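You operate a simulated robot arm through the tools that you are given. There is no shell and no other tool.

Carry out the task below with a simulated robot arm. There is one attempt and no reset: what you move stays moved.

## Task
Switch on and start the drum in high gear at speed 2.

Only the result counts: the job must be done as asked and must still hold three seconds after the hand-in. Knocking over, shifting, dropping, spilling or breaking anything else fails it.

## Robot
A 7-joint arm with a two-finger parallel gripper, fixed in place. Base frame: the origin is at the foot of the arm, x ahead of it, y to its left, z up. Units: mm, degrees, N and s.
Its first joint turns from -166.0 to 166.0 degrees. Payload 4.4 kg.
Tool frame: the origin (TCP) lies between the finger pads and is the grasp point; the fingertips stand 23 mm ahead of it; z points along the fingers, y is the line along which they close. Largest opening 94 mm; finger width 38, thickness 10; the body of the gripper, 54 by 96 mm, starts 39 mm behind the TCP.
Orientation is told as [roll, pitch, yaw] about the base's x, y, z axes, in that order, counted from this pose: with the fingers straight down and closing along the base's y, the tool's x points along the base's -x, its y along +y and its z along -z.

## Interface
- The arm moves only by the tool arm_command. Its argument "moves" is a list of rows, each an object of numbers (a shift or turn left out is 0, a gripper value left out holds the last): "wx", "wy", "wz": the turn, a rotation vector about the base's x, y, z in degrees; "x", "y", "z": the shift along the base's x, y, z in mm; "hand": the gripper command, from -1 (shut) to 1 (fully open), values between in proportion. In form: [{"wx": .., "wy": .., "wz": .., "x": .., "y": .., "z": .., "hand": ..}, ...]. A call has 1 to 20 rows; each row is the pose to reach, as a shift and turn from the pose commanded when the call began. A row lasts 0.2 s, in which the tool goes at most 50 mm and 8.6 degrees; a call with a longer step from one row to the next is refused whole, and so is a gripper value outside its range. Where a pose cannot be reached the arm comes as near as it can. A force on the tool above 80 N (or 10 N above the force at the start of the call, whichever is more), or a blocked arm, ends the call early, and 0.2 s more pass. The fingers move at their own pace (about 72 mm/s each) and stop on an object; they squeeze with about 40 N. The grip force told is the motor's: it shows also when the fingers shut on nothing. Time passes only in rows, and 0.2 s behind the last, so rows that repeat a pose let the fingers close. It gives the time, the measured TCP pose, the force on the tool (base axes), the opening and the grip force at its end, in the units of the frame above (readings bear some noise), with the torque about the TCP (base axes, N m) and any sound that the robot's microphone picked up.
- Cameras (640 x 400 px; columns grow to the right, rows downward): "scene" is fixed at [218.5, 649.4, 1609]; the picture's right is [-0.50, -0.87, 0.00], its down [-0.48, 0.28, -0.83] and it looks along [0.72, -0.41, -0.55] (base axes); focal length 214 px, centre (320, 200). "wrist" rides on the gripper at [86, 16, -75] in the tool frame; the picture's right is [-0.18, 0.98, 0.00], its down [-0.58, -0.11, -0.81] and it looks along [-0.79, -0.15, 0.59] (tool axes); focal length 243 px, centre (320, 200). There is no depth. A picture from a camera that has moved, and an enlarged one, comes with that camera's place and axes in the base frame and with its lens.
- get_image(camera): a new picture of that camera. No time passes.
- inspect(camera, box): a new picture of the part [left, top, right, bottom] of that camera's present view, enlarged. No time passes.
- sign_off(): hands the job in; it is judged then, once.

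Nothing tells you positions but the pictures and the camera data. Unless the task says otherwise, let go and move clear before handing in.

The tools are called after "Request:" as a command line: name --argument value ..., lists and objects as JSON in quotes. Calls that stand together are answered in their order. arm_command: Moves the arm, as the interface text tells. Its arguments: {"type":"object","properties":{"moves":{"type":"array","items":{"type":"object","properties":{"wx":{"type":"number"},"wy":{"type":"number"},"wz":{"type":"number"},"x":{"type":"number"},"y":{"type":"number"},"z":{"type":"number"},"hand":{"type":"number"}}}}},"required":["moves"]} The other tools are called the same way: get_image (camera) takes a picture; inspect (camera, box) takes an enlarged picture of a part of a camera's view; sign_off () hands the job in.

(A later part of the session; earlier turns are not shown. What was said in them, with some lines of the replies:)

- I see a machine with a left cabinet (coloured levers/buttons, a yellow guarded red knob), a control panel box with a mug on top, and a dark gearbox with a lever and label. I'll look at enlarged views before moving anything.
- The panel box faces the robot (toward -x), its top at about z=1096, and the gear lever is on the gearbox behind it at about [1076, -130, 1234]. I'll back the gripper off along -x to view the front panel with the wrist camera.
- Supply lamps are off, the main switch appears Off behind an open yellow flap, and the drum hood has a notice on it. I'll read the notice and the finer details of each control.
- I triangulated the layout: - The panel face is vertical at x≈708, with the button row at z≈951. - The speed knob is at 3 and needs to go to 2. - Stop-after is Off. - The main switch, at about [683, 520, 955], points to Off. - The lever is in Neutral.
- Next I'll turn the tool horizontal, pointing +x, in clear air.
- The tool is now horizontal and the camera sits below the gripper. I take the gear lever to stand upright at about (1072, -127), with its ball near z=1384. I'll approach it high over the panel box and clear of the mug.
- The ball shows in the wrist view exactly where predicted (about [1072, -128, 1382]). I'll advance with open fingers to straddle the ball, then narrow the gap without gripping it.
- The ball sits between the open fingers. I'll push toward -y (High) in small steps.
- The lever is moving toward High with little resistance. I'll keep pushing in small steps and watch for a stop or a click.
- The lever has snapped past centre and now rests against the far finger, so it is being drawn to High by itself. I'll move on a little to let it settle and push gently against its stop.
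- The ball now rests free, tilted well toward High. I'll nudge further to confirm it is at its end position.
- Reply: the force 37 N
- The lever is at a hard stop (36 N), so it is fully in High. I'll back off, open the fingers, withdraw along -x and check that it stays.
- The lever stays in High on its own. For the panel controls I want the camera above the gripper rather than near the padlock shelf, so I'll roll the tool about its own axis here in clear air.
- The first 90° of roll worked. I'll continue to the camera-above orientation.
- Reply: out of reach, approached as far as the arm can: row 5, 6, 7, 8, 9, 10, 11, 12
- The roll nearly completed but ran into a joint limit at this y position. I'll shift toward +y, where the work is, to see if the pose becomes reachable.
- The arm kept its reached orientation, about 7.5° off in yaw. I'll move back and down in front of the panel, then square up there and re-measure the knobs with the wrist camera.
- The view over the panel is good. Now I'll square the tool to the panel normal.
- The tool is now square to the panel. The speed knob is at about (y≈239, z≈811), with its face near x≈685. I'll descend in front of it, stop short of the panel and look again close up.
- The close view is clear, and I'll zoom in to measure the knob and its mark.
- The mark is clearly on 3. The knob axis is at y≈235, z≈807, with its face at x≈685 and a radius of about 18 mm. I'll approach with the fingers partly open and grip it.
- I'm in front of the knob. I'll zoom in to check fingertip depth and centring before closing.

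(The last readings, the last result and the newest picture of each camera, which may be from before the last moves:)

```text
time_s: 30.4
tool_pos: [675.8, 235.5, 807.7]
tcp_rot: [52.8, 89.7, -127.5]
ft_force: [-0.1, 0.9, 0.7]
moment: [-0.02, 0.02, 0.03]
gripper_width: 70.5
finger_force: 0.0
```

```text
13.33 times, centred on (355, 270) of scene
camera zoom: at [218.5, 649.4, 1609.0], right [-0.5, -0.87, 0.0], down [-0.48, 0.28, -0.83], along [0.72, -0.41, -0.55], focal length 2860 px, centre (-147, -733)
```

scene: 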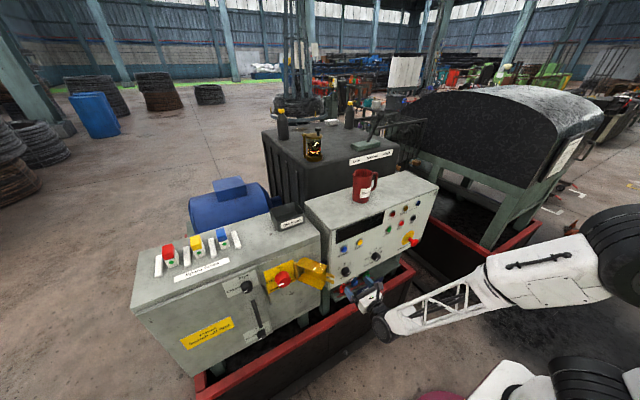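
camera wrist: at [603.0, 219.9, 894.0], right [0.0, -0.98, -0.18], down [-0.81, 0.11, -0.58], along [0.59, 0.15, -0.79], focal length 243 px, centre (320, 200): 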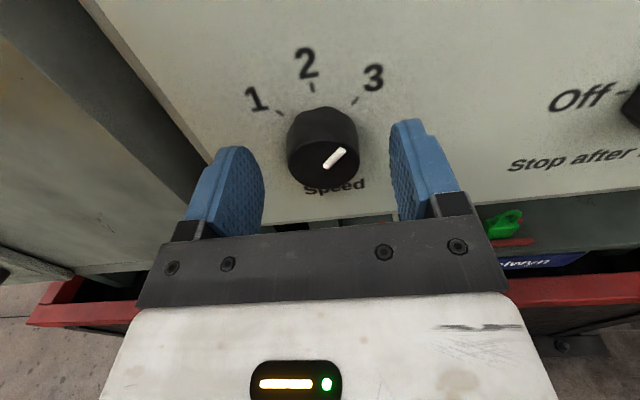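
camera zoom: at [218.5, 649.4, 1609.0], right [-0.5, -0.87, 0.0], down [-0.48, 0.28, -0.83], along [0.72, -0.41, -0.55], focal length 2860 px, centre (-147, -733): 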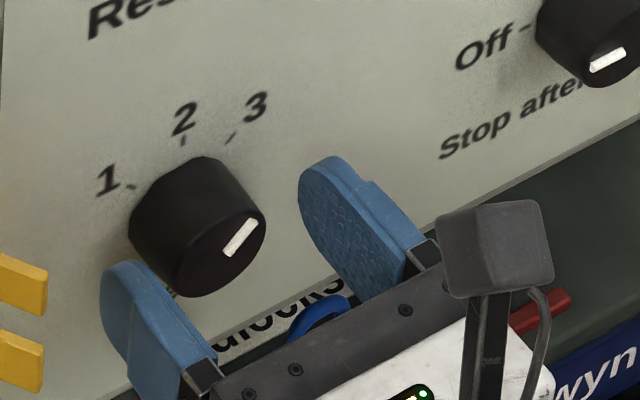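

From the two close views, the panel surface is at x≈720, and the knob face at x≈695 with its axis at z≈803. I'll shift down and forward accordingly, then grip.

Request:
arm_command --moves '[{"x": 0, "y": 0, "z": -4.7, "hand": 0.5}, {"x": 7, "y": 0, "z": -4.7, "hand": 0.5}, {"x": 14, "y": 0, "z": -4.7, "hand": 0.5}, {"x": 14, "y": 0, "z": -4.7, "hand": 0}, {"x": 14, "y": 0, "z": -4.7, "hand": -0.5}, {"x": 14, "y": 0, "z": -4.7, "hand": -1}, {"x": 14, "y": 0, "z": -4.7, "hand": -1}]'

Request:
inspect --camera "wrist" --box '[200, 30, 460, 240]'

Request:
inspect --camera "scene" --box '[335, 255, 375, 285]'

```text
time_s: 32.0
tool_pos: [689.4, 234.3, 802.1]
tcp_rot: [45.5, 89.8, -134.7]
ft_force: [4.5, -11.5, -2.8]
moment: [-0.06, -0.06, -0.27]
gripper_width: 41.2
finger_force: 45.5
```

```text
1.90 times, centred on (330, 135) of wrist
camera zoom: at [617.0, 219.4, 888.7], right [0.0, -0.98, -0.18], down [-0.81, 0.11, -0.58], along [0.59, 0.15, -0.79], focal length 462 px, centre (301, 324)
```

zoom: 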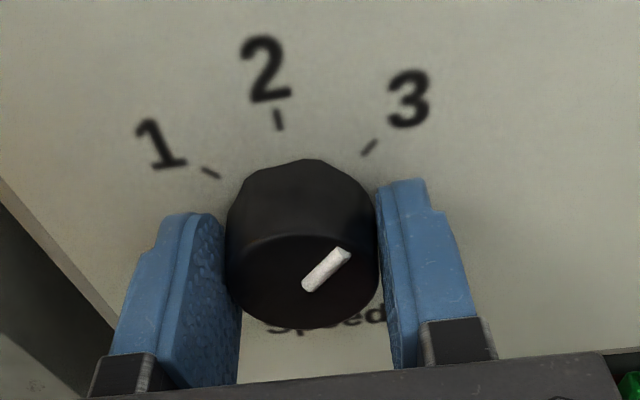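

```text
13.33 times, centred on (355, 270) of scene
camera zoom: at [218.5, 649.4, 1609.0], right [-0.5, -0.87, 0.0], down [-0.48, 0.28, -0.83], along [0.72, -0.41, -0.55], focal length 2860 px, centre (-147, -733)
```

zoom: 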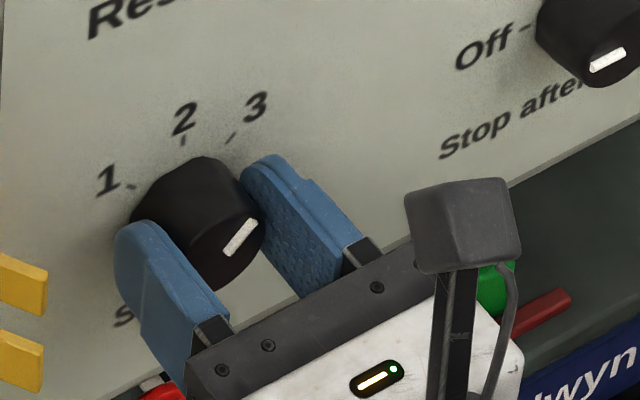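

The knob is gripped (41 mm wide). The ticks are about 45° apart, so I'll turn the tool -45° about x, anticlockwise from the front, toward 2.

Request:
arm_command --moves '[{"wx": -6}, {"wx": -12}, {"wx": -18}, {"wx": -24}, {"wx": -30}, {"wx": -36}, {"wx": -42}, {"wx": -45}, {"wx": -45}]'

Request:
inspect --camera "wrist" --box '[200, 30, 460, 240]'

Request:
inspect --camera "scene" --box '[335, 255, 375, 285]'

```text
time_s: 34.0
tool_pos: [691.1, 236.1, 802.0]
tcp_rot: [90.0, 44.7, -90.1]
ft_force: [17.0, 48.6, -31.3]
moment: [0.15, 0.61, 0.87]
gripper_width: 40.8
finger_force: 45.2
```

```text
1.90 times, centred on (330, 135) of wrist
camera zoom: at [616.9, 287.0, 873.8], right [0.0, -0.82, 0.57], down [-0.81, -0.34, -0.49], along [0.59, -0.46, -0.66], focal length 462 px, centre (301, 324)
```

zoom: 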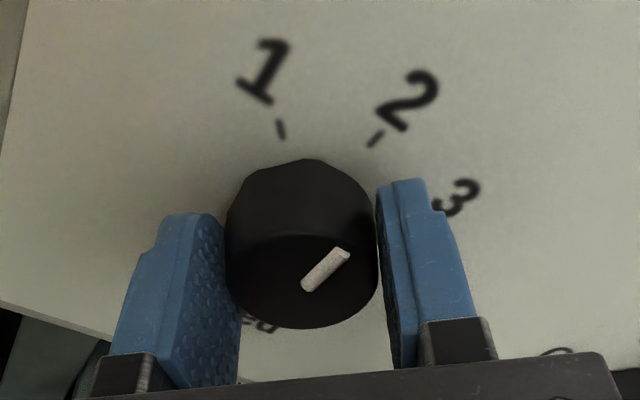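

```text
13.33 times, centred on (355, 270) of scene
camera zoom: at [218.5, 649.4, 1609.0], right [-0.5, -0.87, 0.0], down [-0.48, 0.28, -0.83], along [0.72, -0.41, -0.55], focal length 2860 px, centre (-147, -733)
```

zoom: 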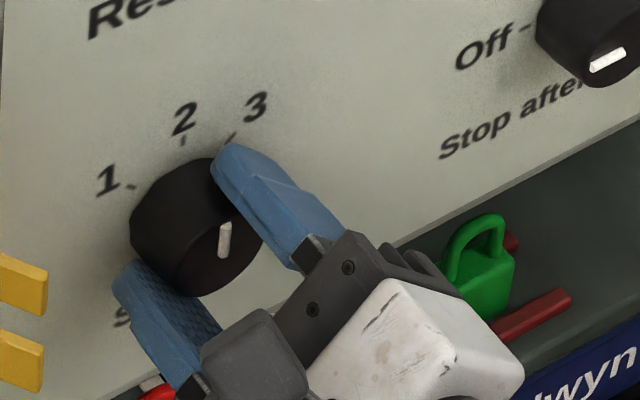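

The mark now points up toward 2. I'll release with a small opening, withdraw straight back and check.

Request:
arm_command --moves '[{"hand": 0.15}, {"hand": 0.15}, {"x": -20, "hand": 0.15}, {"x": -45, "hand": 0.15}, {"x": -80, "hand": 0.15}, {"x": -80, "hand": 0.15}]'

Request:
inspect --camera "wrist" --box '[200, 0, 520, 200]'

Request:
inspect --camera "scene" --box '[325, 245, 385, 285]'

```text
time_s: 35.4
tool_pos: [610.8, 236.6, 803.1]
tcp_rot: [90.0, 44.9, -90.1]
ft_force: [0.0, -0.1, 0.2]
moment: [-0.01, 0.01, -0.01]
gripper_width: 54.4
finger_force: 0.0
```

```text
2.00 times, centred on (360, 100) of wrist
camera zoom: at [537.1, 286.6, 874.4], right [0.0, -0.82, 0.57], down [-0.81, -0.33, -0.49], along [0.59, -0.46, -0.66], focal length 485 px, centre (240, 400)
```

zoom: 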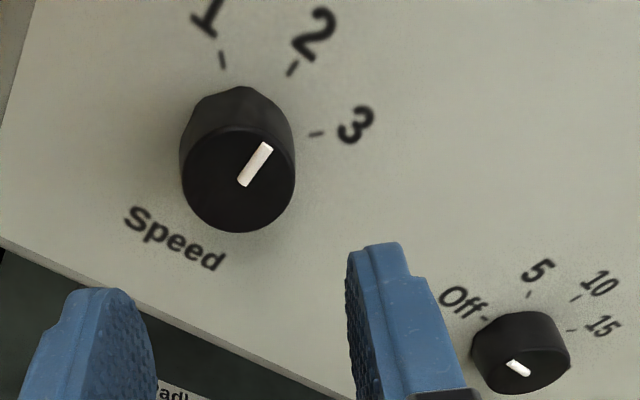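

```text
10.00 times, centred on (355, 265) of scene
camera zoom: at [218.5, 649.4, 1609.0], right [-0.5, -0.87, 0.0], down [-0.48, 0.28, -0.83], along [0.72, -0.41, -0.55], focal length 2145 px, centre (-30, -450)
```

zoom: 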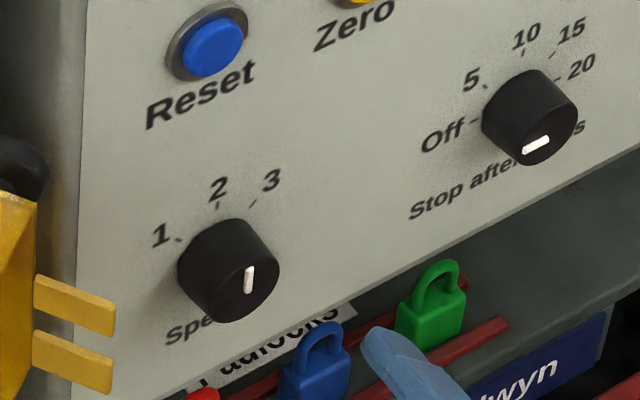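

The speed selector now points at 2 and Stop-after is still Off. Next is the main switch: I'll back away and move left and up in front of the fuse cabinet, keeping clear of the yellow flap.

Request:
arm_command --moves '[{"x": -45}, {"x": -90}, {"x": -135}, {"x": -150, "y": 40, "z": 20}, {"x": -150, "y": 80, "z": 40}, {"x": -150, "y": 120, "z": 60}, {"x": -150, "y": 160, "z": 85}, {"x": -150, "y": 200, "z": 110}, {"x": -150, "y": 240, "z": 130}, {"x": -150, "y": 284, "z": 150}, {"x": -150, "y": 284, "z": 150}]'

Request:
get_image --camera "wrist"

Request:
get_image --camera "scene"

```text
time_s: 37.8
tool_pos: [461.4, 521.6, 952.4]
tcp_rot: [90.1, 44.9, -90.1]
ft_force: [-0.7, 0.5, -0.6]
moment: [0.01, 0.01, 0.05]
gripper_width: 53.9
finger_force: 0.1
```

```text
taken
camera wrist: at [386.3, 569.7, 1024.1], right [0.0, -0.82, 0.57], down [-0.81, -0.33, -0.49], along [0.59, -0.46, -0.66], focal length 243 px, centre (320, 200)
```

wrist: 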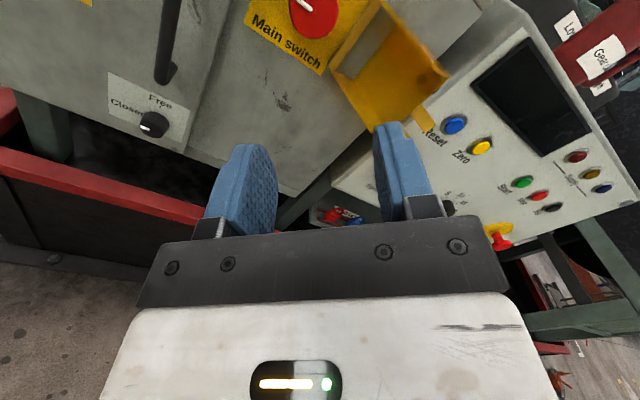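

```text
taken
```

scene: 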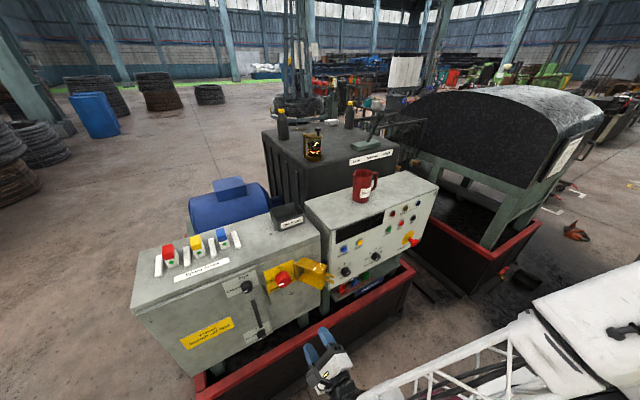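

The main switch is at the top edge of the view. I'll raise the arm to see it and the flap fully.

Request:
arm_command --moves '[{"z": 40}, {"z": 80}, {"z": 120}, {"z": 120}]'

Request:
get_image --camera "wrist"

Request:
inspect --camera "wrist" --box '[180, 0, 500, 200]'

Request:
inspect --camera "scene" --box '[255, 250, 335, 300]'

```text
time_s: 38.8
tool_pos: [459.7, 518.5, 1070.5]
tcp_rot: [89.9, 44.8, -90.3]
ft_force: [-0.4, -0.1, -0.4]
moment: [0.0, 0.04, 0.0]
gripper_width: 54.2
finger_force: 0.1
```

```text
taken
camera wrist: at [387.5, 569.2, 1142.4], right [0.0, -0.82, 0.57], down [-0.81, -0.33, -0.49], along [0.59, -0.46, -0.66], focal length 243 px, centre (320, 200)
```

wrist: 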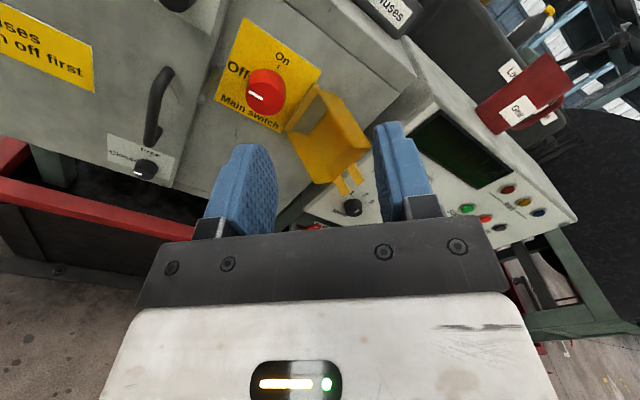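

```text
2.00 times, centred on (340, 100) of wrist
camera zoom: at [387.5, 569.2, 1142.4], right [0.0, -0.82, 0.57], down [-0.81, -0.33, -0.49], along [0.59, -0.46, -0.66], focal length 485 px, centre (280, 400)
```

zoom: 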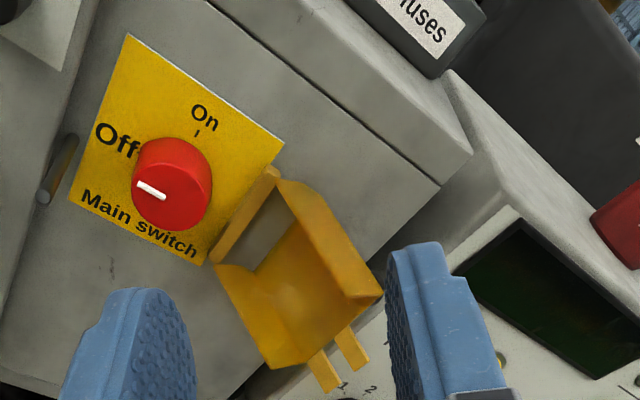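

```text
8.00 times, centred on (295, 275) of scene
camera zoom: at [218.5, 649.4, 1609.0], right [-0.5, -0.87, 0.0], down [-0.48, 0.28, -0.83], along [0.72, -0.41, -0.55], focal length 1716 px, centre (520, -400)
```

zoom: 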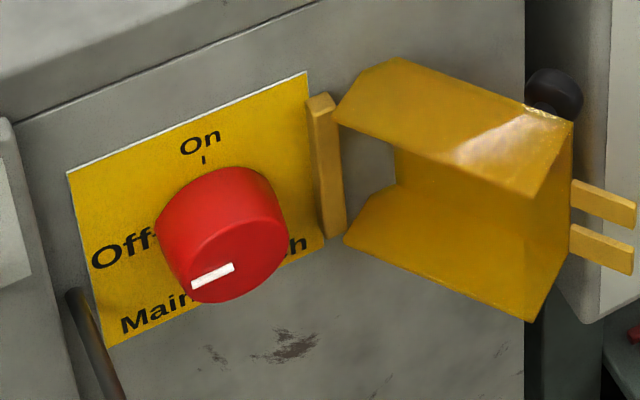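

The main switch is clearly Off. A peg sticks out left of it (tip near [637, 592, 945]), and the flap is hinged about 55 mm to its right. I'll move closer for accurate measurement, staying above the peg.

Request:
arm_command --moves '[{"x": 30, "y": 1, "z": -10}, {"x": 60, "y": 2, "z": -25}, {"x": 90, "y": 3, "z": -40}, {"x": 115, "y": 4, "z": -55}, {"x": 130, "y": 4, "z": -65}, {"x": 130, "y": 4, "z": -65}]'

Request:
get_image --camera "wrist"

Request:
inspect --camera "wrist" --box '[180, 30, 420, 180]'

Request:
inspect --camera "scene" --box '[255, 250, 335, 300]'

```text
time_s: 40.2
tool_pos: [590.4, 522.4, 1009.0]
tcp_rot: [90.0, 44.9, -90.1]
ft_force: [0.0, -0.1, -0.3]
moment: [-0.01, -0.01, 0.01]
gripper_width: 54.1
finger_force: 0.1
```

```text
taken
camera wrist: at [516.8, 573.2, 1079.1], right [0.0, -0.82, 0.57], down [-0.81, -0.33, -0.49], along [0.59, -0.46, -0.66], focal length 243 px, centre (320, 200)
```

wrist: 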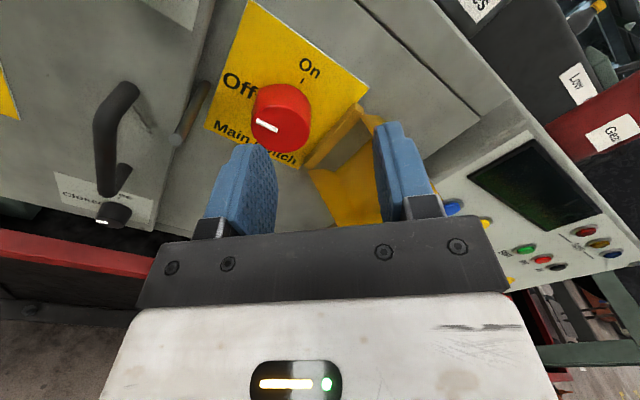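

```text
2.67 times, centred on (300, 105) of wrist
camera zoom: at [516.8, 573.2, 1079.1], right [0.0, -0.82, 0.57], down [-0.81, -0.33, -0.49], along [0.59, -0.46, -0.66], focal length 647 px, centre (373, 453)
```

zoom: 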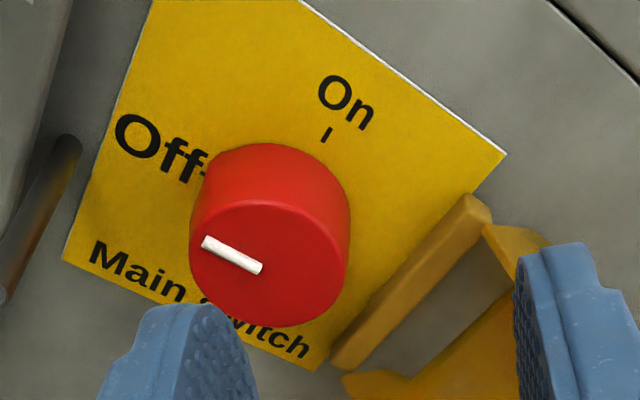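

```text
8.00 times, centred on (295, 275) of scene
camera zoom: at [218.5, 649.4, 1609.0], right [-0.5, -0.87, 0.0], down [-0.48, 0.28, -0.83], along [0.72, -0.41, -0.55], focal length 1716 px, centre (520, -400)
```

zoom: 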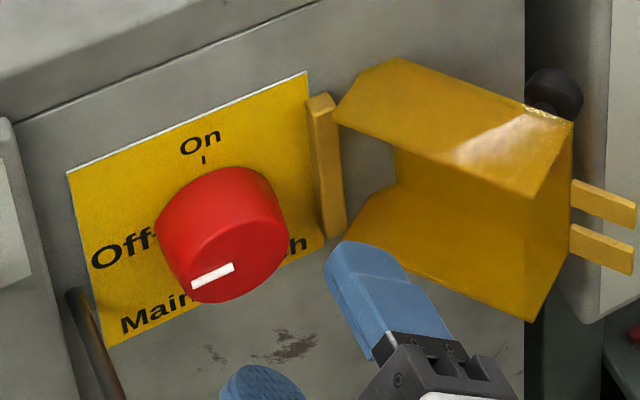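

I have good fixes now:
- The switch axis is at y≈526, z≈953.5.
- Its face is at x≈686 and the plate at x≈718.
- The peg tip is at about x=635.

I'll roll the tool so the fingers sit above and below the knob, keeping the camera above the peg, and come in line with the axis.

Request:
arm_command --moves '[{"wx": -8, "y": 1, "z": -10, "hand": 0.5}, {"wx": -16, "y": 2, "z": -20, "hand": 0.5}, {"wx": -24, "y": 3, "z": -30, "hand": 0.5}, {"wx": -32, "y": 3.6, "z": -42, "hand": 0.5}, {"wx": -40, "y": 3.6, "z": -55, "hand": 0.5}, {"wx": -40, "y": 3.6, "z": -55, "hand": 0.5}, {"wx": -40, "y": 3.6, "z": -55, "hand": 0.5}]'

Request:
get_image --camera "wrist"

Request:
inspect --camera "scene" --box '[235, 230, 335, 300]'

```text
time_s: 41.8
tool_pos: [591.3, 527.1, 952.5]
tcp_rot: [90.1, 4.9, -90.1]
ft_force: [0.2, -0.2, 0.4]
moment: [0.0, -0.02, -0.02]
gripper_width: 70.3
finger_force: 0.0
```

```text
taken
camera wrist: at [516.9, 612.5, 974.9], right [0.0, -0.27, 0.96], down [-0.81, -0.57, -0.16], along [0.59, -0.78, -0.21], focal length 243 px, centre (320, 200)
```

wrist: 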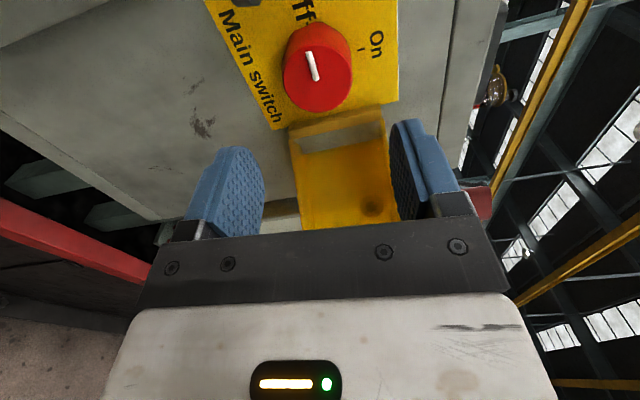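

```text
5.71 times, centred on (285, 265) of scene
camera zoom: at [218.5, 649.4, 1609.0], right [-0.5, -0.87, 0.0], down [-0.48, 0.28, -0.83], along [0.72, -0.41, -0.55], focal length 1226 px, centre (520, -171)
```

zoom: 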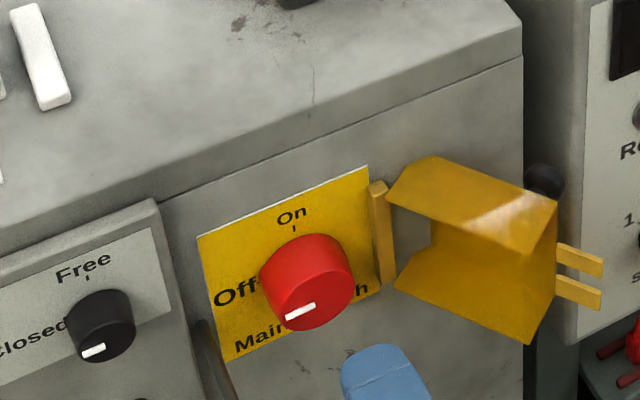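

I'm aligned near the axis. I'll zoom in to check centring from this roll.

Request:
inspect --camera "wrist" --box '[200, 0, 440, 150]'

```text
2.67 times, centred on (320, 75) of wrist
camera zoom: at [516.9, 612.5, 974.9], right [0.0, -0.27, 0.96], down [-0.81, -0.57, -0.16], along [0.59, -0.78, -0.21], focal length 647 px, centre (320, 533)
```

zoom: 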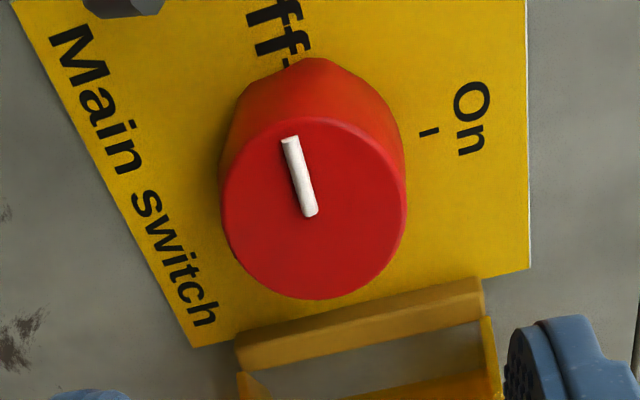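

Centring looks good (the knob axis is within about 2 mm of the tool axis). I'll advance to overlap the knob by about 15 mm and grip it.

Request:
arm_command --moves '[{"x": 20, "y": -1, "z": -1}, {"x": 40, "y": -1, "z": -1}, {"x": 60, "y": -1, "z": -1}, {"x": 75, "y": -1, "z": -1}, {"x": 87, "y": -1, "z": -1}, {"x": 87, "y": -1, "z": -1}]'

Request:
get_image --camera "wrist"

Request:
inspect --camera "scene" --box '[235, 230, 335, 300]'

```text
time_s: 43.2
tool_pos: [677.3, 526.7, 952.1]
tcp_rot: [90.1, 5.0, -90.1]
ft_force: [-0.4, 0.7, 0.6]
moment: [-0.02, -0.01, 0.0]
gripper_width: 70.7
finger_force: 0.0
```

```text
taken
camera wrist: at [603.8, 611.4, 974.6], right [0.0, -0.27, 0.96], down [-0.81, -0.57, -0.16], along [0.59, -0.78, -0.21], focal length 243 px, centre (320, 200)
```

wrist: 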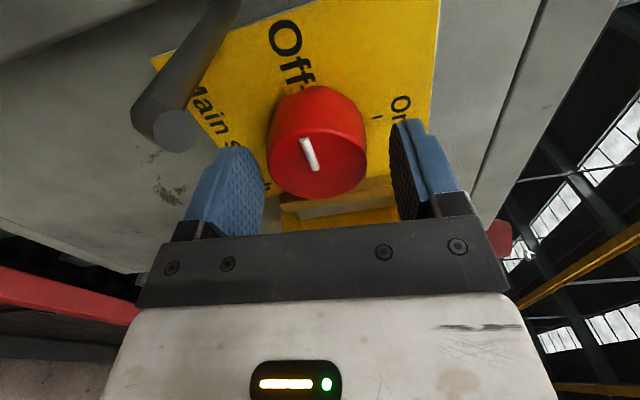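

```text
5.71 times, centred on (285, 265) of scene
camera zoom: at [218.5, 649.4, 1609.0], right [-0.5, -0.87, 0.0], down [-0.48, 0.28, -0.83], along [0.72, -0.41, -0.55], focal length 1226 px, centre (520, -171)
```

zoom: 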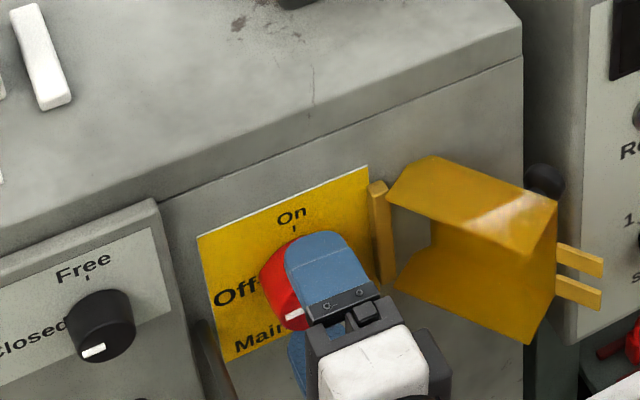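

The knob lies between the fingers and slightly low, so I'll drop 1.5 mm. I'm keeping this depth so the gripper body stays in front of the peg tip, and now I'll close.

Request:
arm_command --moves '[{"z": -1.5, "x": 1, "hand": 0.3}, {"z": -1.5, "x": 1, "hand": 0}, {"z": -1.5, "x": 1, "hand": -1}, {"z": -1.5, "x": 1, "hand": -1}]'

Request:
inspect --camera "wrist" --box '[120, 40, 480, 265]'

```text
time_s: 44.2
tool_pos: [678.9, 525.8, 950.7]
tcp_rot: [90.2, 5.0, -90.1]
ft_force: [0.2, 1.8, -0.6]
moment: [0.0, 0.03, 0.08]
gripper_width: 51.5
finger_force: 45.4
```

```text
1.78 times, centred on (300, 152) of wrist
camera zoom: at [604.8, 611.3, 972.8], right [0.0, -0.27, 0.96], down [-0.81, -0.57, -0.16], along [0.59, -0.78, -0.21], focal length 431 px, centre (356, 284)
```

zoom: 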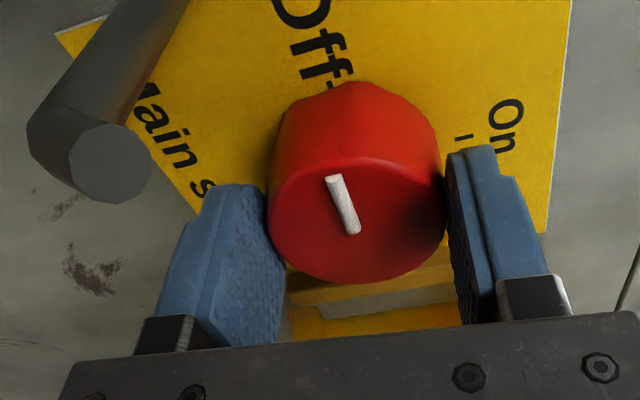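

The grip is well centred (51.5 mm, negligible side load). Now I'll turn clockwise +90° from Off to On.

Request:
arm_command --moves '[{"wx": 6}, {"wx": 12}, {"wx": 18}, {"wx": 24}, {"wx": 30}, {"wx": 36}, {"wx": 42}, {"wx": 48}, {"wx": 54}, {"wx": 60}, {"wx": 66}, {"wx": 72}, {"wx": 78}, {"wx": 84}, {"wx": 90}, {"wx": 90}]'

Request:
get_image --camera "wrist"

Request:
get_image --camera "scene"

```text
time_s: 47.6
tool_pos: [679.4, 525.6, 949.2]
tcp_rot: [-88.3, 85.2, 91.5]
ft_force: [-3.0, -39.0, 10.8]
moment: [-0.52, -0.6, -0.85]
gripper_width: 51.7
finger_force: 44.7
```

```text
taken
camera wrist: at [605.1, 502.0, 1033.9], right [0.0, -0.96, -0.27], down [-0.81, 0.16, -0.57], along [0.59, 0.21, -0.78], focal length 243 px, centre (320, 200)
```

wrist: 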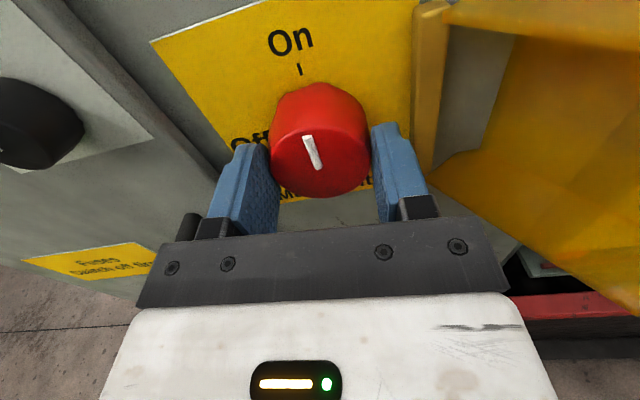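

```text
taken
```

scene: 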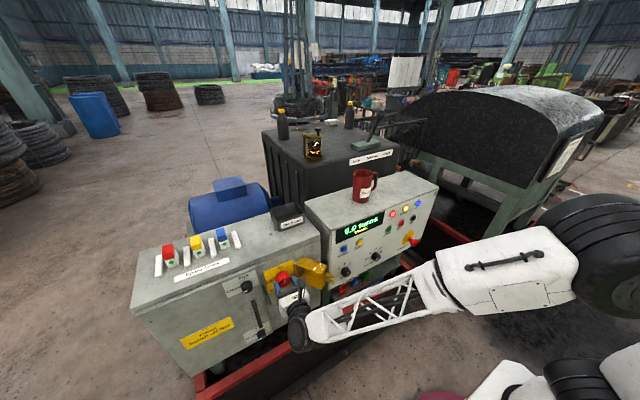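

The switch turned to On and the display and lamps came alive. I'll read them.

Request:
inspect --camera "scene" --box '[325, 190, 445, 265]'

Request:
inspect --camera "scene" --box '[330, 205, 390, 245]'

Request:
inspect --camera "wrist" --box '[200, 20, 440, 220]'

```text
5.33 times, centred on (385, 228) of scene
camera zoom: at [218.5, 649.4, 1609.0], right [-0.5, -0.87, 0.0], down [-0.48, 0.28, -0.83], along [0.72, -0.41, -0.55], focal length 1144 px, centre (-27, 53)
```

zoom: 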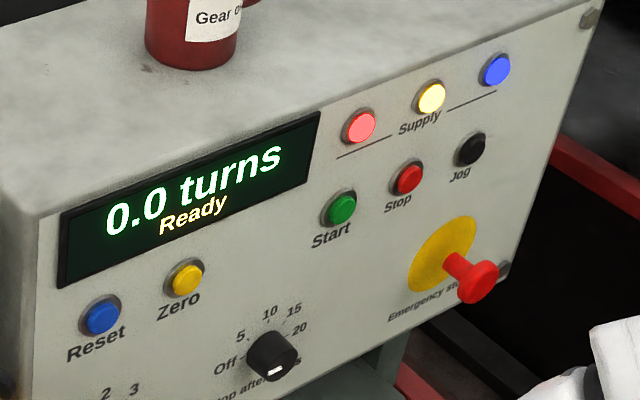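

```text
10.00 times, centred on (360, 225) of scene
camera zoom: at [218.5, 649.4, 1609.0], right [-0.5, -0.87, 0.0], down [-0.48, 0.28, -0.83], along [0.72, -0.41, -0.55], focal length 2145 px, centre (-80, -50)
```

zoom: 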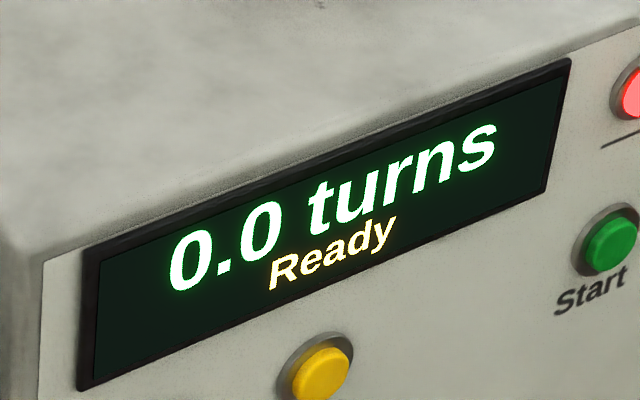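

```text
2.00 times, centred on (320, 120) of wrist
camera zoom: at [605.1, 502.0, 1033.9], right [0.0, -0.96, -0.27], down [-0.81, 0.16, -0.57], along [0.59, 0.21, -0.78], focal length 485 px, centre (320, 360)
```

zoom: 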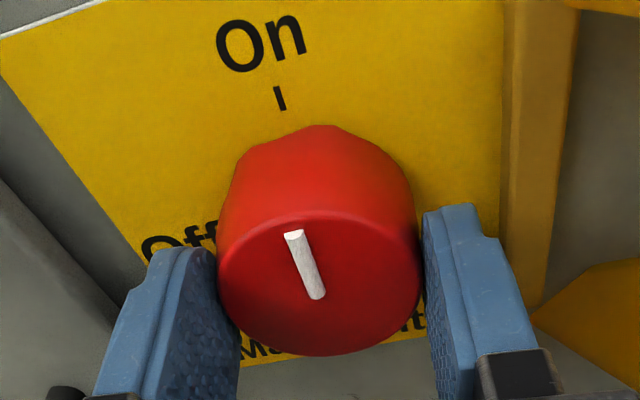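

All three supply lamps are lit and the display shows "0.0 turns, Ready", so no fuse work is needed. I'll release the switch and withdraw straight back.

Request:
arm_command --moves '[{"hand": 0.25}, {"hand": 0.25}, {"x": -15, "hand": 0.25}, {"x": -45, "hand": 0.25}, {"x": -90, "hand": 0.25}, {"x": -135, "hand": 0.25}, {"x": -179, "hand": 0.25}, {"x": -179, "hand": -1}, {"x": -179, "hand": -1}]'

Request:
inspect --camera "scene" --box '[255, 190, 445, 300]'

Request:
get_image --camera "wrist"

```text
time_s: 49.6
tool_pos: [499.4, 527.6, 949.7]
tcp_rot: [-88.8, 85.1, 91.0]
ft_force: [0.3, -0.8, -0.4]
moment: [0.0, 0.02, -0.02]
gripper_width: 0.0
finger_force: 28.5
```

```text
3.37 times, centred on (350, 245) of scene
camera zoom: at [218.5, 649.4, 1609.0], right [-0.5, -0.87, 0.0], down [-0.48, 0.28, -0.83], along [0.72, -0.41, -0.55], focal length 722 px, centre (219, 48)
```

zoom: 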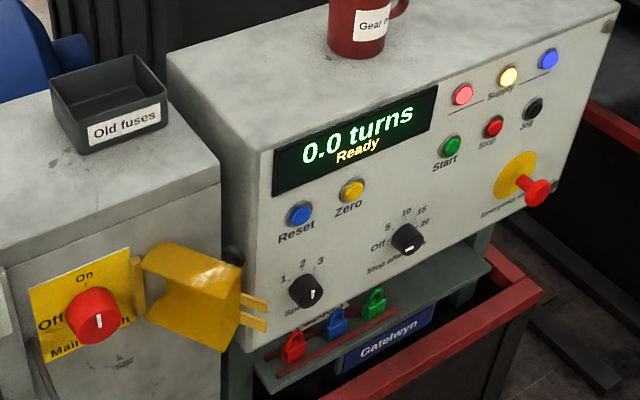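

```text
taken
camera wrist: at [426.5, 503.6, 1034.3], right [0.0, -0.96, -0.27], down [-0.81, 0.16, -0.57], along [0.59, 0.21, -0.78], focal length 243 px, centre (320, 200)
```

wrist: 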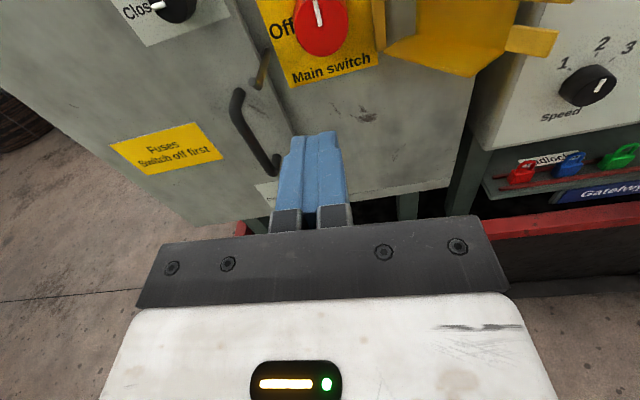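

The main switch mark is up (On) and the machine reads Ready. I'll double-check the speed mark and the lever before pressing Start.

Request:
inspect --camera "scene" --box '[330, 255, 360, 280]'

Request:
inspect --camera "wrist" --box '[540, 30, 640, 120]'

Request:
inspect --camera "scene" --box '[320, 90, 420, 170]'

```text
16.00 times, centred on (345, 268) of scene
camera zoom: at [218.5, 649.4, 1609.0], right [-0.5, -0.87, 0.0], down [-0.48, 0.28, -0.83], along [0.72, -0.41, -0.55], focal length 3432 px, centre (-80, -880)
```

zoom: 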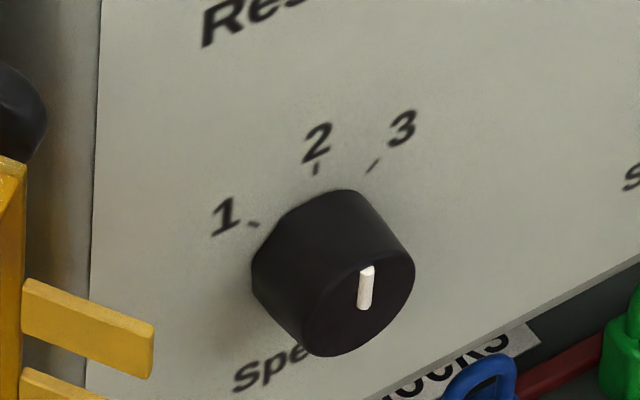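

```text
4.44 times, centred on (590, 75) of wrist
camera zoom: at [426.5, 503.6, 1034.3], right [0.0, -0.96, -0.27], down [-0.81, 0.16, -0.57], along [0.59, 0.21, -0.78], focal length 1078 px, centre (-880, 756)
```

zoom: 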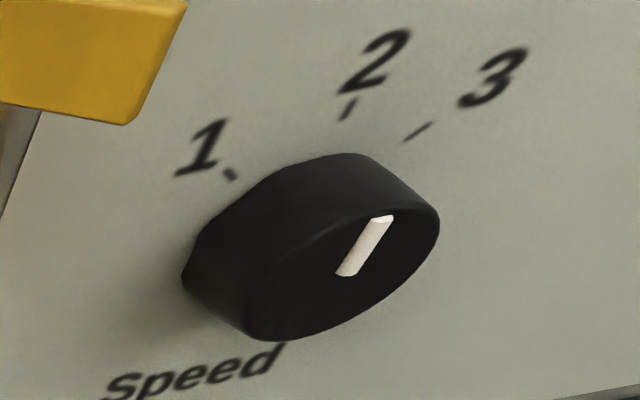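

```text
5.00 times, centred on (370, 130) of scene
camera zoom: at [218.5, 649.4, 1609.0], right [-0.5, -0.87, 0.0], down [-0.48, 0.28, -0.83], along [0.72, -0.41, -0.55], focal length 1072 px, centre (70, 550)
```

zoom: 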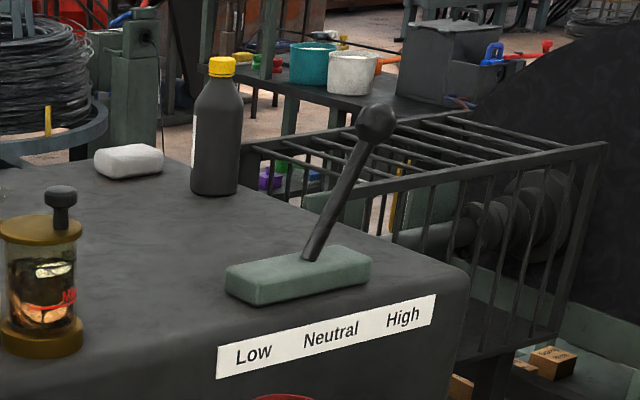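

Request:
inspect --camera "scene" --box '[297, 118, 333, 168]'

Request:
inspect --camera "scene" --box '[380, 100, 480, 180]'

```text
8.00 times, centred on (315, 143) of scene
camera zoom: at [218.5, 649.4, 1609.0], right [-0.5, -0.87, 0.0], down [-0.48, 0.28, -0.83], along [0.72, -0.41, -0.55], focal length 1716 px, centre (360, 656)
```

zoom: 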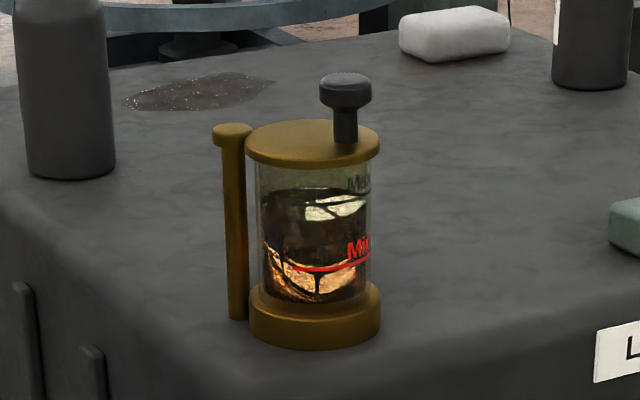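

```text
5.00 times, centred on (430, 140) of scene
camera zoom: at [218.5, 649.4, 1609.0], right [-0.5, -0.87, 0.0], down [-0.48, 0.28, -0.83], along [0.72, -0.41, -0.55], focal length 1072 px, centre (-230, 500)
```

zoom: 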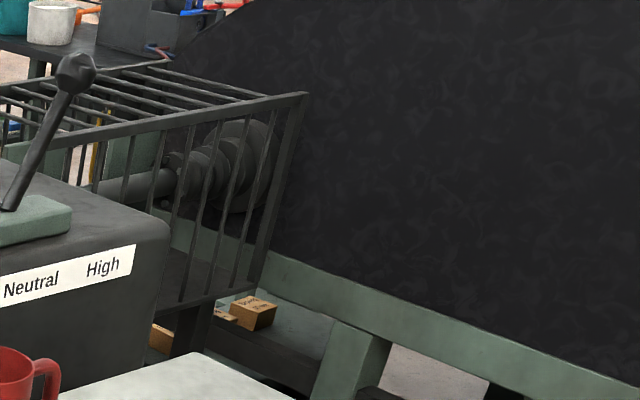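

Request:
inspect --camera "scene" --box '[400, 140, 450, 180]'

Request:
inspect --camera "scene" --box '[395, 100, 455, 150]'

Request:
inspect --camera "scene" --box '[400, 150, 560, 290]'

```text
10.00 times, centred on (425, 160) of scene
camera zoom: at [218.5, 649.4, 1609.0], right [-0.5, -0.87, 0.0], down [-0.48, 0.28, -0.83], along [0.72, -0.41, -0.55], focal length 2145 px, centre (-730, 600)
```

zoom: 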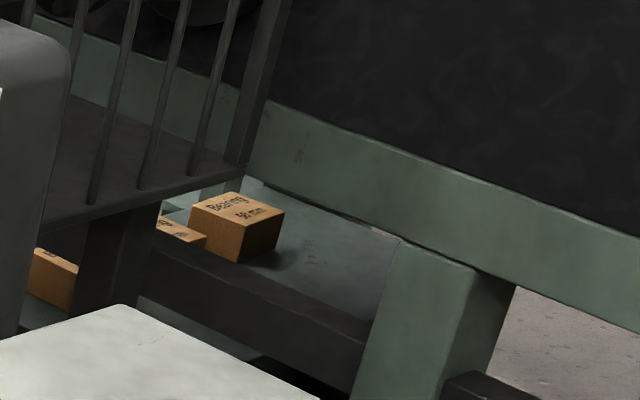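

```text
8.00 times, centred on (425, 125) of scene
camera zoom: at [218.5, 649.4, 1609.0], right [-0.5, -0.87, 0.0], down [-0.48, 0.28, -0.83], along [0.72, -0.41, -0.55], focal length 1716 px, centre (-520, 800)
```

zoom: 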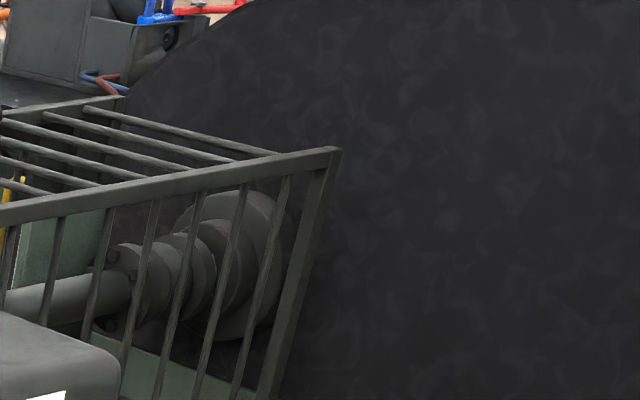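

```text
2.86 times, centred on (480, 220) of scene
camera zoom: at [218.5, 649.4, 1609.0], right [-0.5, -0.87, 0.0], down [-0.48, 0.28, -0.83], along [0.72, -0.41, -0.55], focal length 613 px, centre (-137, 143)
```

zoom: 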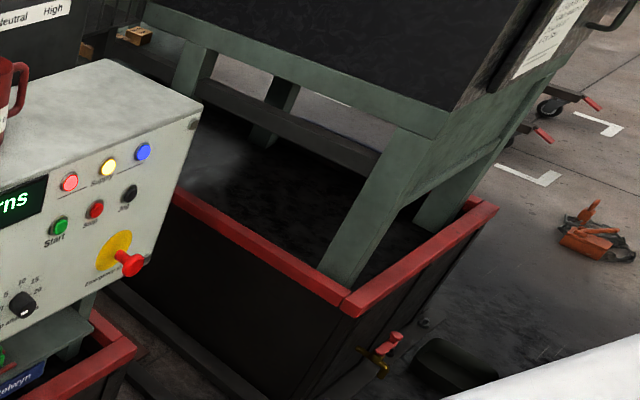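

Everything else looks in order: gear oil is above Min, the hood is closed and the boxes are stored. I'll move with closed fingers to stand in front of the green Start button, at about (y≈0, z≈949).

Request:
arm_command --moves '[{"y": -38, "wx": -6.8}, {"y": -76, "wx": -13.6}, {"y": -114, "wx": -20.4}, {"y": -152, "wx": -27.2}, {"y": -190, "wx": -34}, {"y": -228, "wx": -40.8}, {"y": -266, "wx": -47.6}, {"y": -304, "wx": -54.4}, {"y": -342, "wx": -61.2}, {"y": -380, "wx": -68}, {"y": -418, "wx": -74.8}, {"y": -456, "wx": -81.6}, {"y": -494, "wx": -88.4}, {"y": -526, "wx": -95}, {"y": -526, "wx": -95, "x": 40}, {"y": -526, "wx": -95, "x": 80}, {"y": -526, "wx": -95, "x": 110}, {"y": -526, "wx": -95, "x": 110}]'

Request:
get_image --camera "wrist"

Request:
inspect --camera "scene" --box '[325, 190, 445, 265]'

```text
time_s: 53.4
tool_pos: [610.5, 0.4, 949.2]
tcp_rot: [90.1, -0.1, -90.1]
ft_force: [0.2, 0.7, 0.9]
moment: [-0.01, -0.02, 0.02]
gripper_width: 0.1
finger_force: 39.9
```

```text
taken
camera wrist: at [536.1, 87.0, 965.2], right [0.0, -0.18, 0.98], down [-0.81, -0.58, -0.11], along [0.59, -0.79, -0.15], focal length 243 px, centre (320, 200)
```

wrist: 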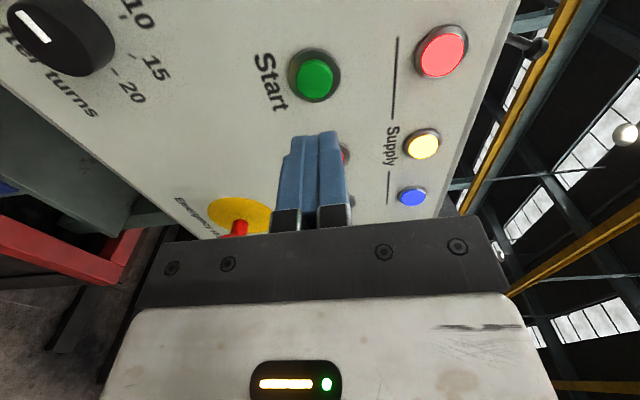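

```text
5.33 times, centred on (385, 228) of scene
camera zoom: at [218.5, 649.4, 1609.0], right [-0.5, -0.87, 0.0], down [-0.48, 0.28, -0.83], along [0.72, -0.41, -0.55], focal length 1144 px, centre (-27, 53)
```

zoom: 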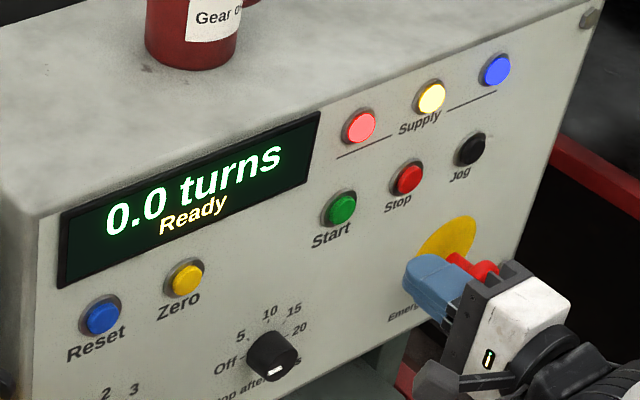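

The Start button is centred within 2–3 mm of the fingertips, and the E-stop is well away at lower right. I'll advance, then press gently in 2 mm steps.

Request:
arm_command --moves '[{"x": 25, "y": 1.5, "z": -2}, {"x": 50, "y": 1.5, "z": -2}, {"x": 65, "y": 1.5, "z": -2}, {"x": 72, "y": 1.5, "z": -2}, {"x": 75, "y": 1.5, "z": -2}, {"x": 77, "y": 1.5, "z": -2}, {"x": 79, "y": 1.5, "z": -2}]'

Request:
get_image --camera "wrist"

Request:
inspect --camera "scene" --box '[325, 190, 445, 265]'

```text
time_s: 55.0
tool_pos: [689.6, 2.0, 947.4]
tcp_rot: [90.1, -0.1, -90.1]
ft_force: [-1.4, 0.8, -1.3]
moment: [0.01, 0.01, 0.02]
gripper_width: 0.2
finger_force: 39.5
```

```text
taken
camera wrist: at [615.1, 88.7, 963.4], right [0.0, -0.18, 0.98], down [-0.81, -0.58, -0.11], along [0.59, -0.79, -0.15], focal length 243 px, centre (320, 200)
```

wrist: 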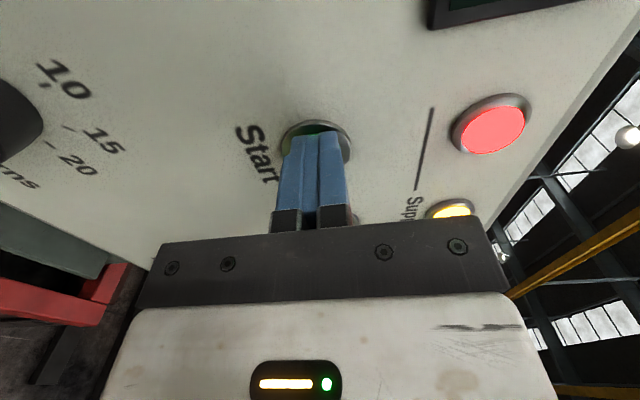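

```text
5.33 times, centred on (385, 228) of scene
camera zoom: at [218.5, 649.4, 1609.0], right [-0.5, -0.87, 0.0], down [-0.48, 0.28, -0.83], along [0.72, -0.41, -0.55], focal length 1144 px, centre (-27, 53)
```

zoom: 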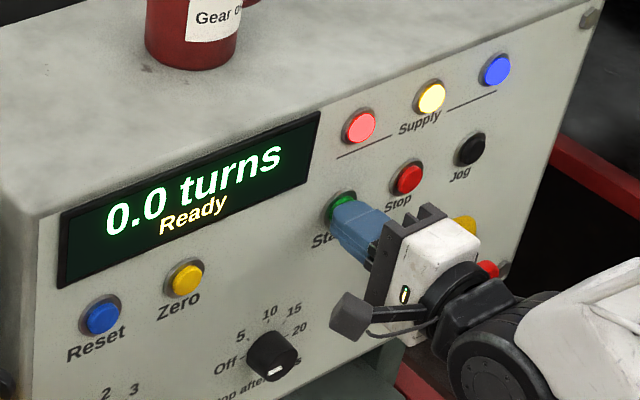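

The fingertips are at the button but not yet pressing. I'll continue in small steps.

Request:
arm_command --moves '[{"x": 1.5}, {"x": 3}, {"x": 4.5}, {"x": 6}]'

Request:
inspect --camera "scene" --box '[325, 190, 445, 265]'

```text
time_s: 56.0
tool_pos: [694.6, 1.6, 949.9]
tcp_rot: [90.1, -0.1, -90.1]
ft_force: [-18.5, -1.5, 3.5]
moment: [0.0, -0.02, -0.14]
gripper_width: 0.0
finger_force: 39.8
heard: click
```

```text
5.33 times, centred on (385, 228) of scene
camera zoom: at [218.5, 649.4, 1609.0], right [-0.5, -0.87, 0.0], down [-0.48, 0.28, -0.83], along [0.72, -0.41, -0.55], focal length 1144 px, centre (-27, 53)
```

zoom: 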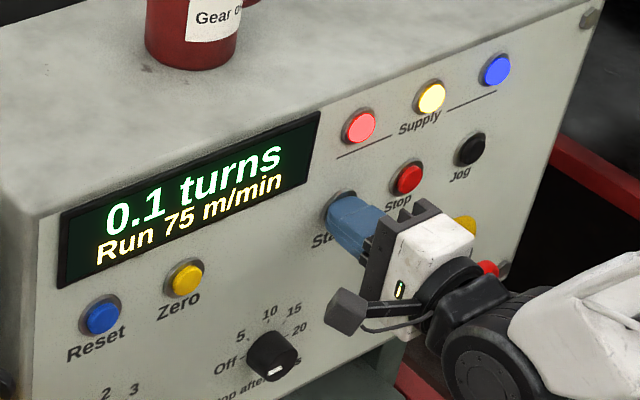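

I heard a click, and the display now reads "Run 75 m/min" with turns counting. I'll withdraw straight back and clear, then verify it keeps running.

Request:
arm_command --moves '[{"x": -15}, {"x": -45}, {"x": -90}, {"x": -135}, {"x": -180}, {"x": -215}, {"x": -215, "z": 40}, {"x": -215, "z": 80}, {"x": -215, "z": 120}]'

Request:
inspect --camera "scene" --box '[255, 190, 445, 300]'

Request:
inspect --camera "scene" --box '[300, 80, 460, 180]'

Request:
get_image --camera "scene"

```text
time_s: 58.0
tool_pos: [478.6, 2.1, 1068.8]
tcp_rot: [90.0, -0.1, -90.2]
ft_force: [0.4, -0.1, 0.1]
moment: [0.01, 0.0, 0.0]
gripper_width: 0.0
finger_force: 40.0
```

```text
3.37 times, centred on (350, 245) of scene
camera zoom: at [218.5, 649.4, 1609.0], right [-0.5, -0.87, 0.0], down [-0.48, 0.28, -0.83], along [0.72, -0.41, -0.55], focal length 722 px, centre (219, 48)
```

zoom: 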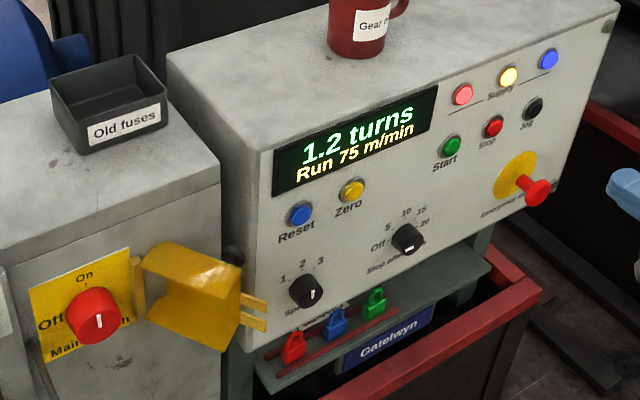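

```text
4.00 times, centred on (380, 130) of scene
camera zoom: at [218.5, 649.4, 1609.0], right [-0.5, -0.87, 0.0], down [-0.48, 0.28, -0.83], along [0.72, -0.41, -0.55], focal length 858 px, centre (80, 480)
```

zoom: 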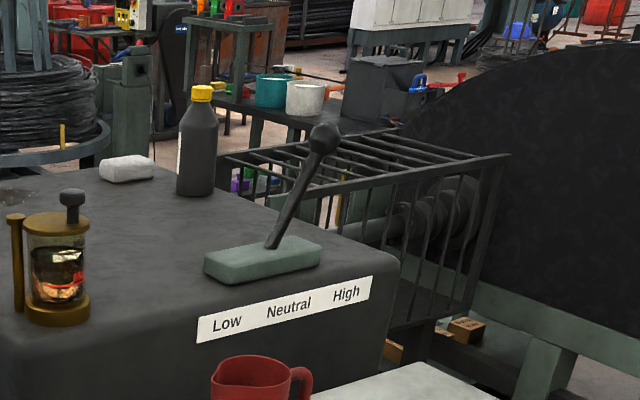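

```text
taken
```

scene: 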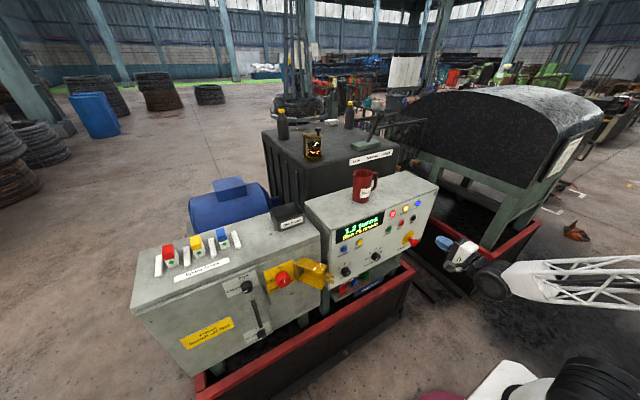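

The drum is running at 75 m/min and the lever is still in High. I'll wait a few seconds to make sure nothing trips.

Request:
arm_command --moves '[{"x": 0}, {"x": 0}, {"x": 0}, {"x": 0}, {"x": 0}, {"x": 0}, {"x": 0}, {"x": 0}, {"x": 0}, {"x": 0}, {"x": 0}, {"x": 0}, {"x": 0}, {"x": 0}, {"x": 0}]'

Request:
inspect --camera "scene" --box '[255, 190, 445, 300]'

Request:
inspect --camera "scene" --box '[300, 80, 460, 180]'

```text
time_s: 61.2
tool_pos: [480.3, 2.4, 1068.4]
tcp_rot: [90.2, -0.3, -90.1]
ft_force: [0.7, 0.1, -0.6]
moment: [-0.02, -0.02, 0.01]
gripper_width: 0.0
finger_force: 40.2
```

```text
3.37 times, centred on (350, 245) of scene
camera zoom: at [218.5, 649.4, 1609.0], right [-0.5, -0.87, 0.0], down [-0.48, 0.28, -0.83], along [0.72, -0.41, -0.55], focal length 722 px, centre (219, 48)
```

zoom: 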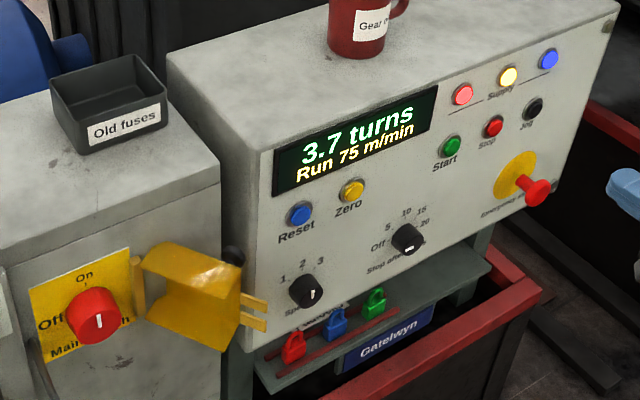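

```text
4.00 times, centred on (380, 130) of scene
camera zoom: at [218.5, 649.4, 1609.0], right [-0.5, -0.87, 0.0], down [-0.48, 0.28, -0.83], along [0.72, -0.41, -0.55], focal length 858 px, centre (80, 480)
```

zoom: 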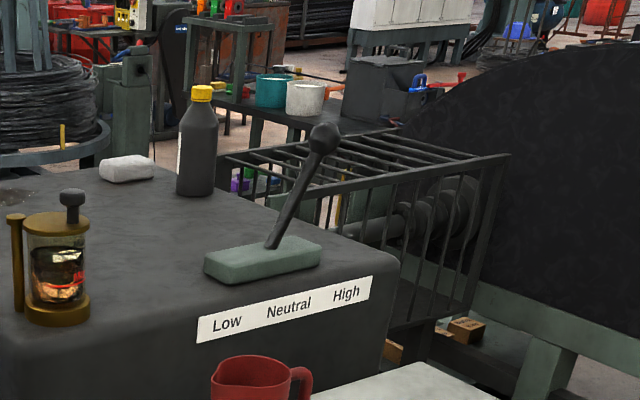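

The drum is running steadily: 3.7 turns counted at 75 m/min, lever in High, speed selector on 2, main switch On and all supply lamps lit. The arm is clear and nothing else has moved, so I'm handing the job in.

Request:
sign_off

```text
The job is handed in.
```

The drum is running in high gear at speed 2, and I've handed the job in. At my last check, just before the hand-in, the display read "Run 75 m/min" and had counted 3.7 turns.

- **Gear:** I pushed the lever to its stop at High; it stayed there after I let go and while the drum ran.
- **Speed:** the selector was on 3. I turned it to 2, and its mark lines up with the 2 tick.
- **Power:** I turned the main switch from Off to On. All three supply lamps lit and the display showed "Ready", so no fuses needed changing.
- **Start:** I pressed Start once and heard it click, and the turns counter began.

I left "Stop after turns" at Off, so the drum will keep running until someone stops it. The arm touched only the gear lever, the speed selector, the main switch and the Start button, and it is parked clear of the machine.
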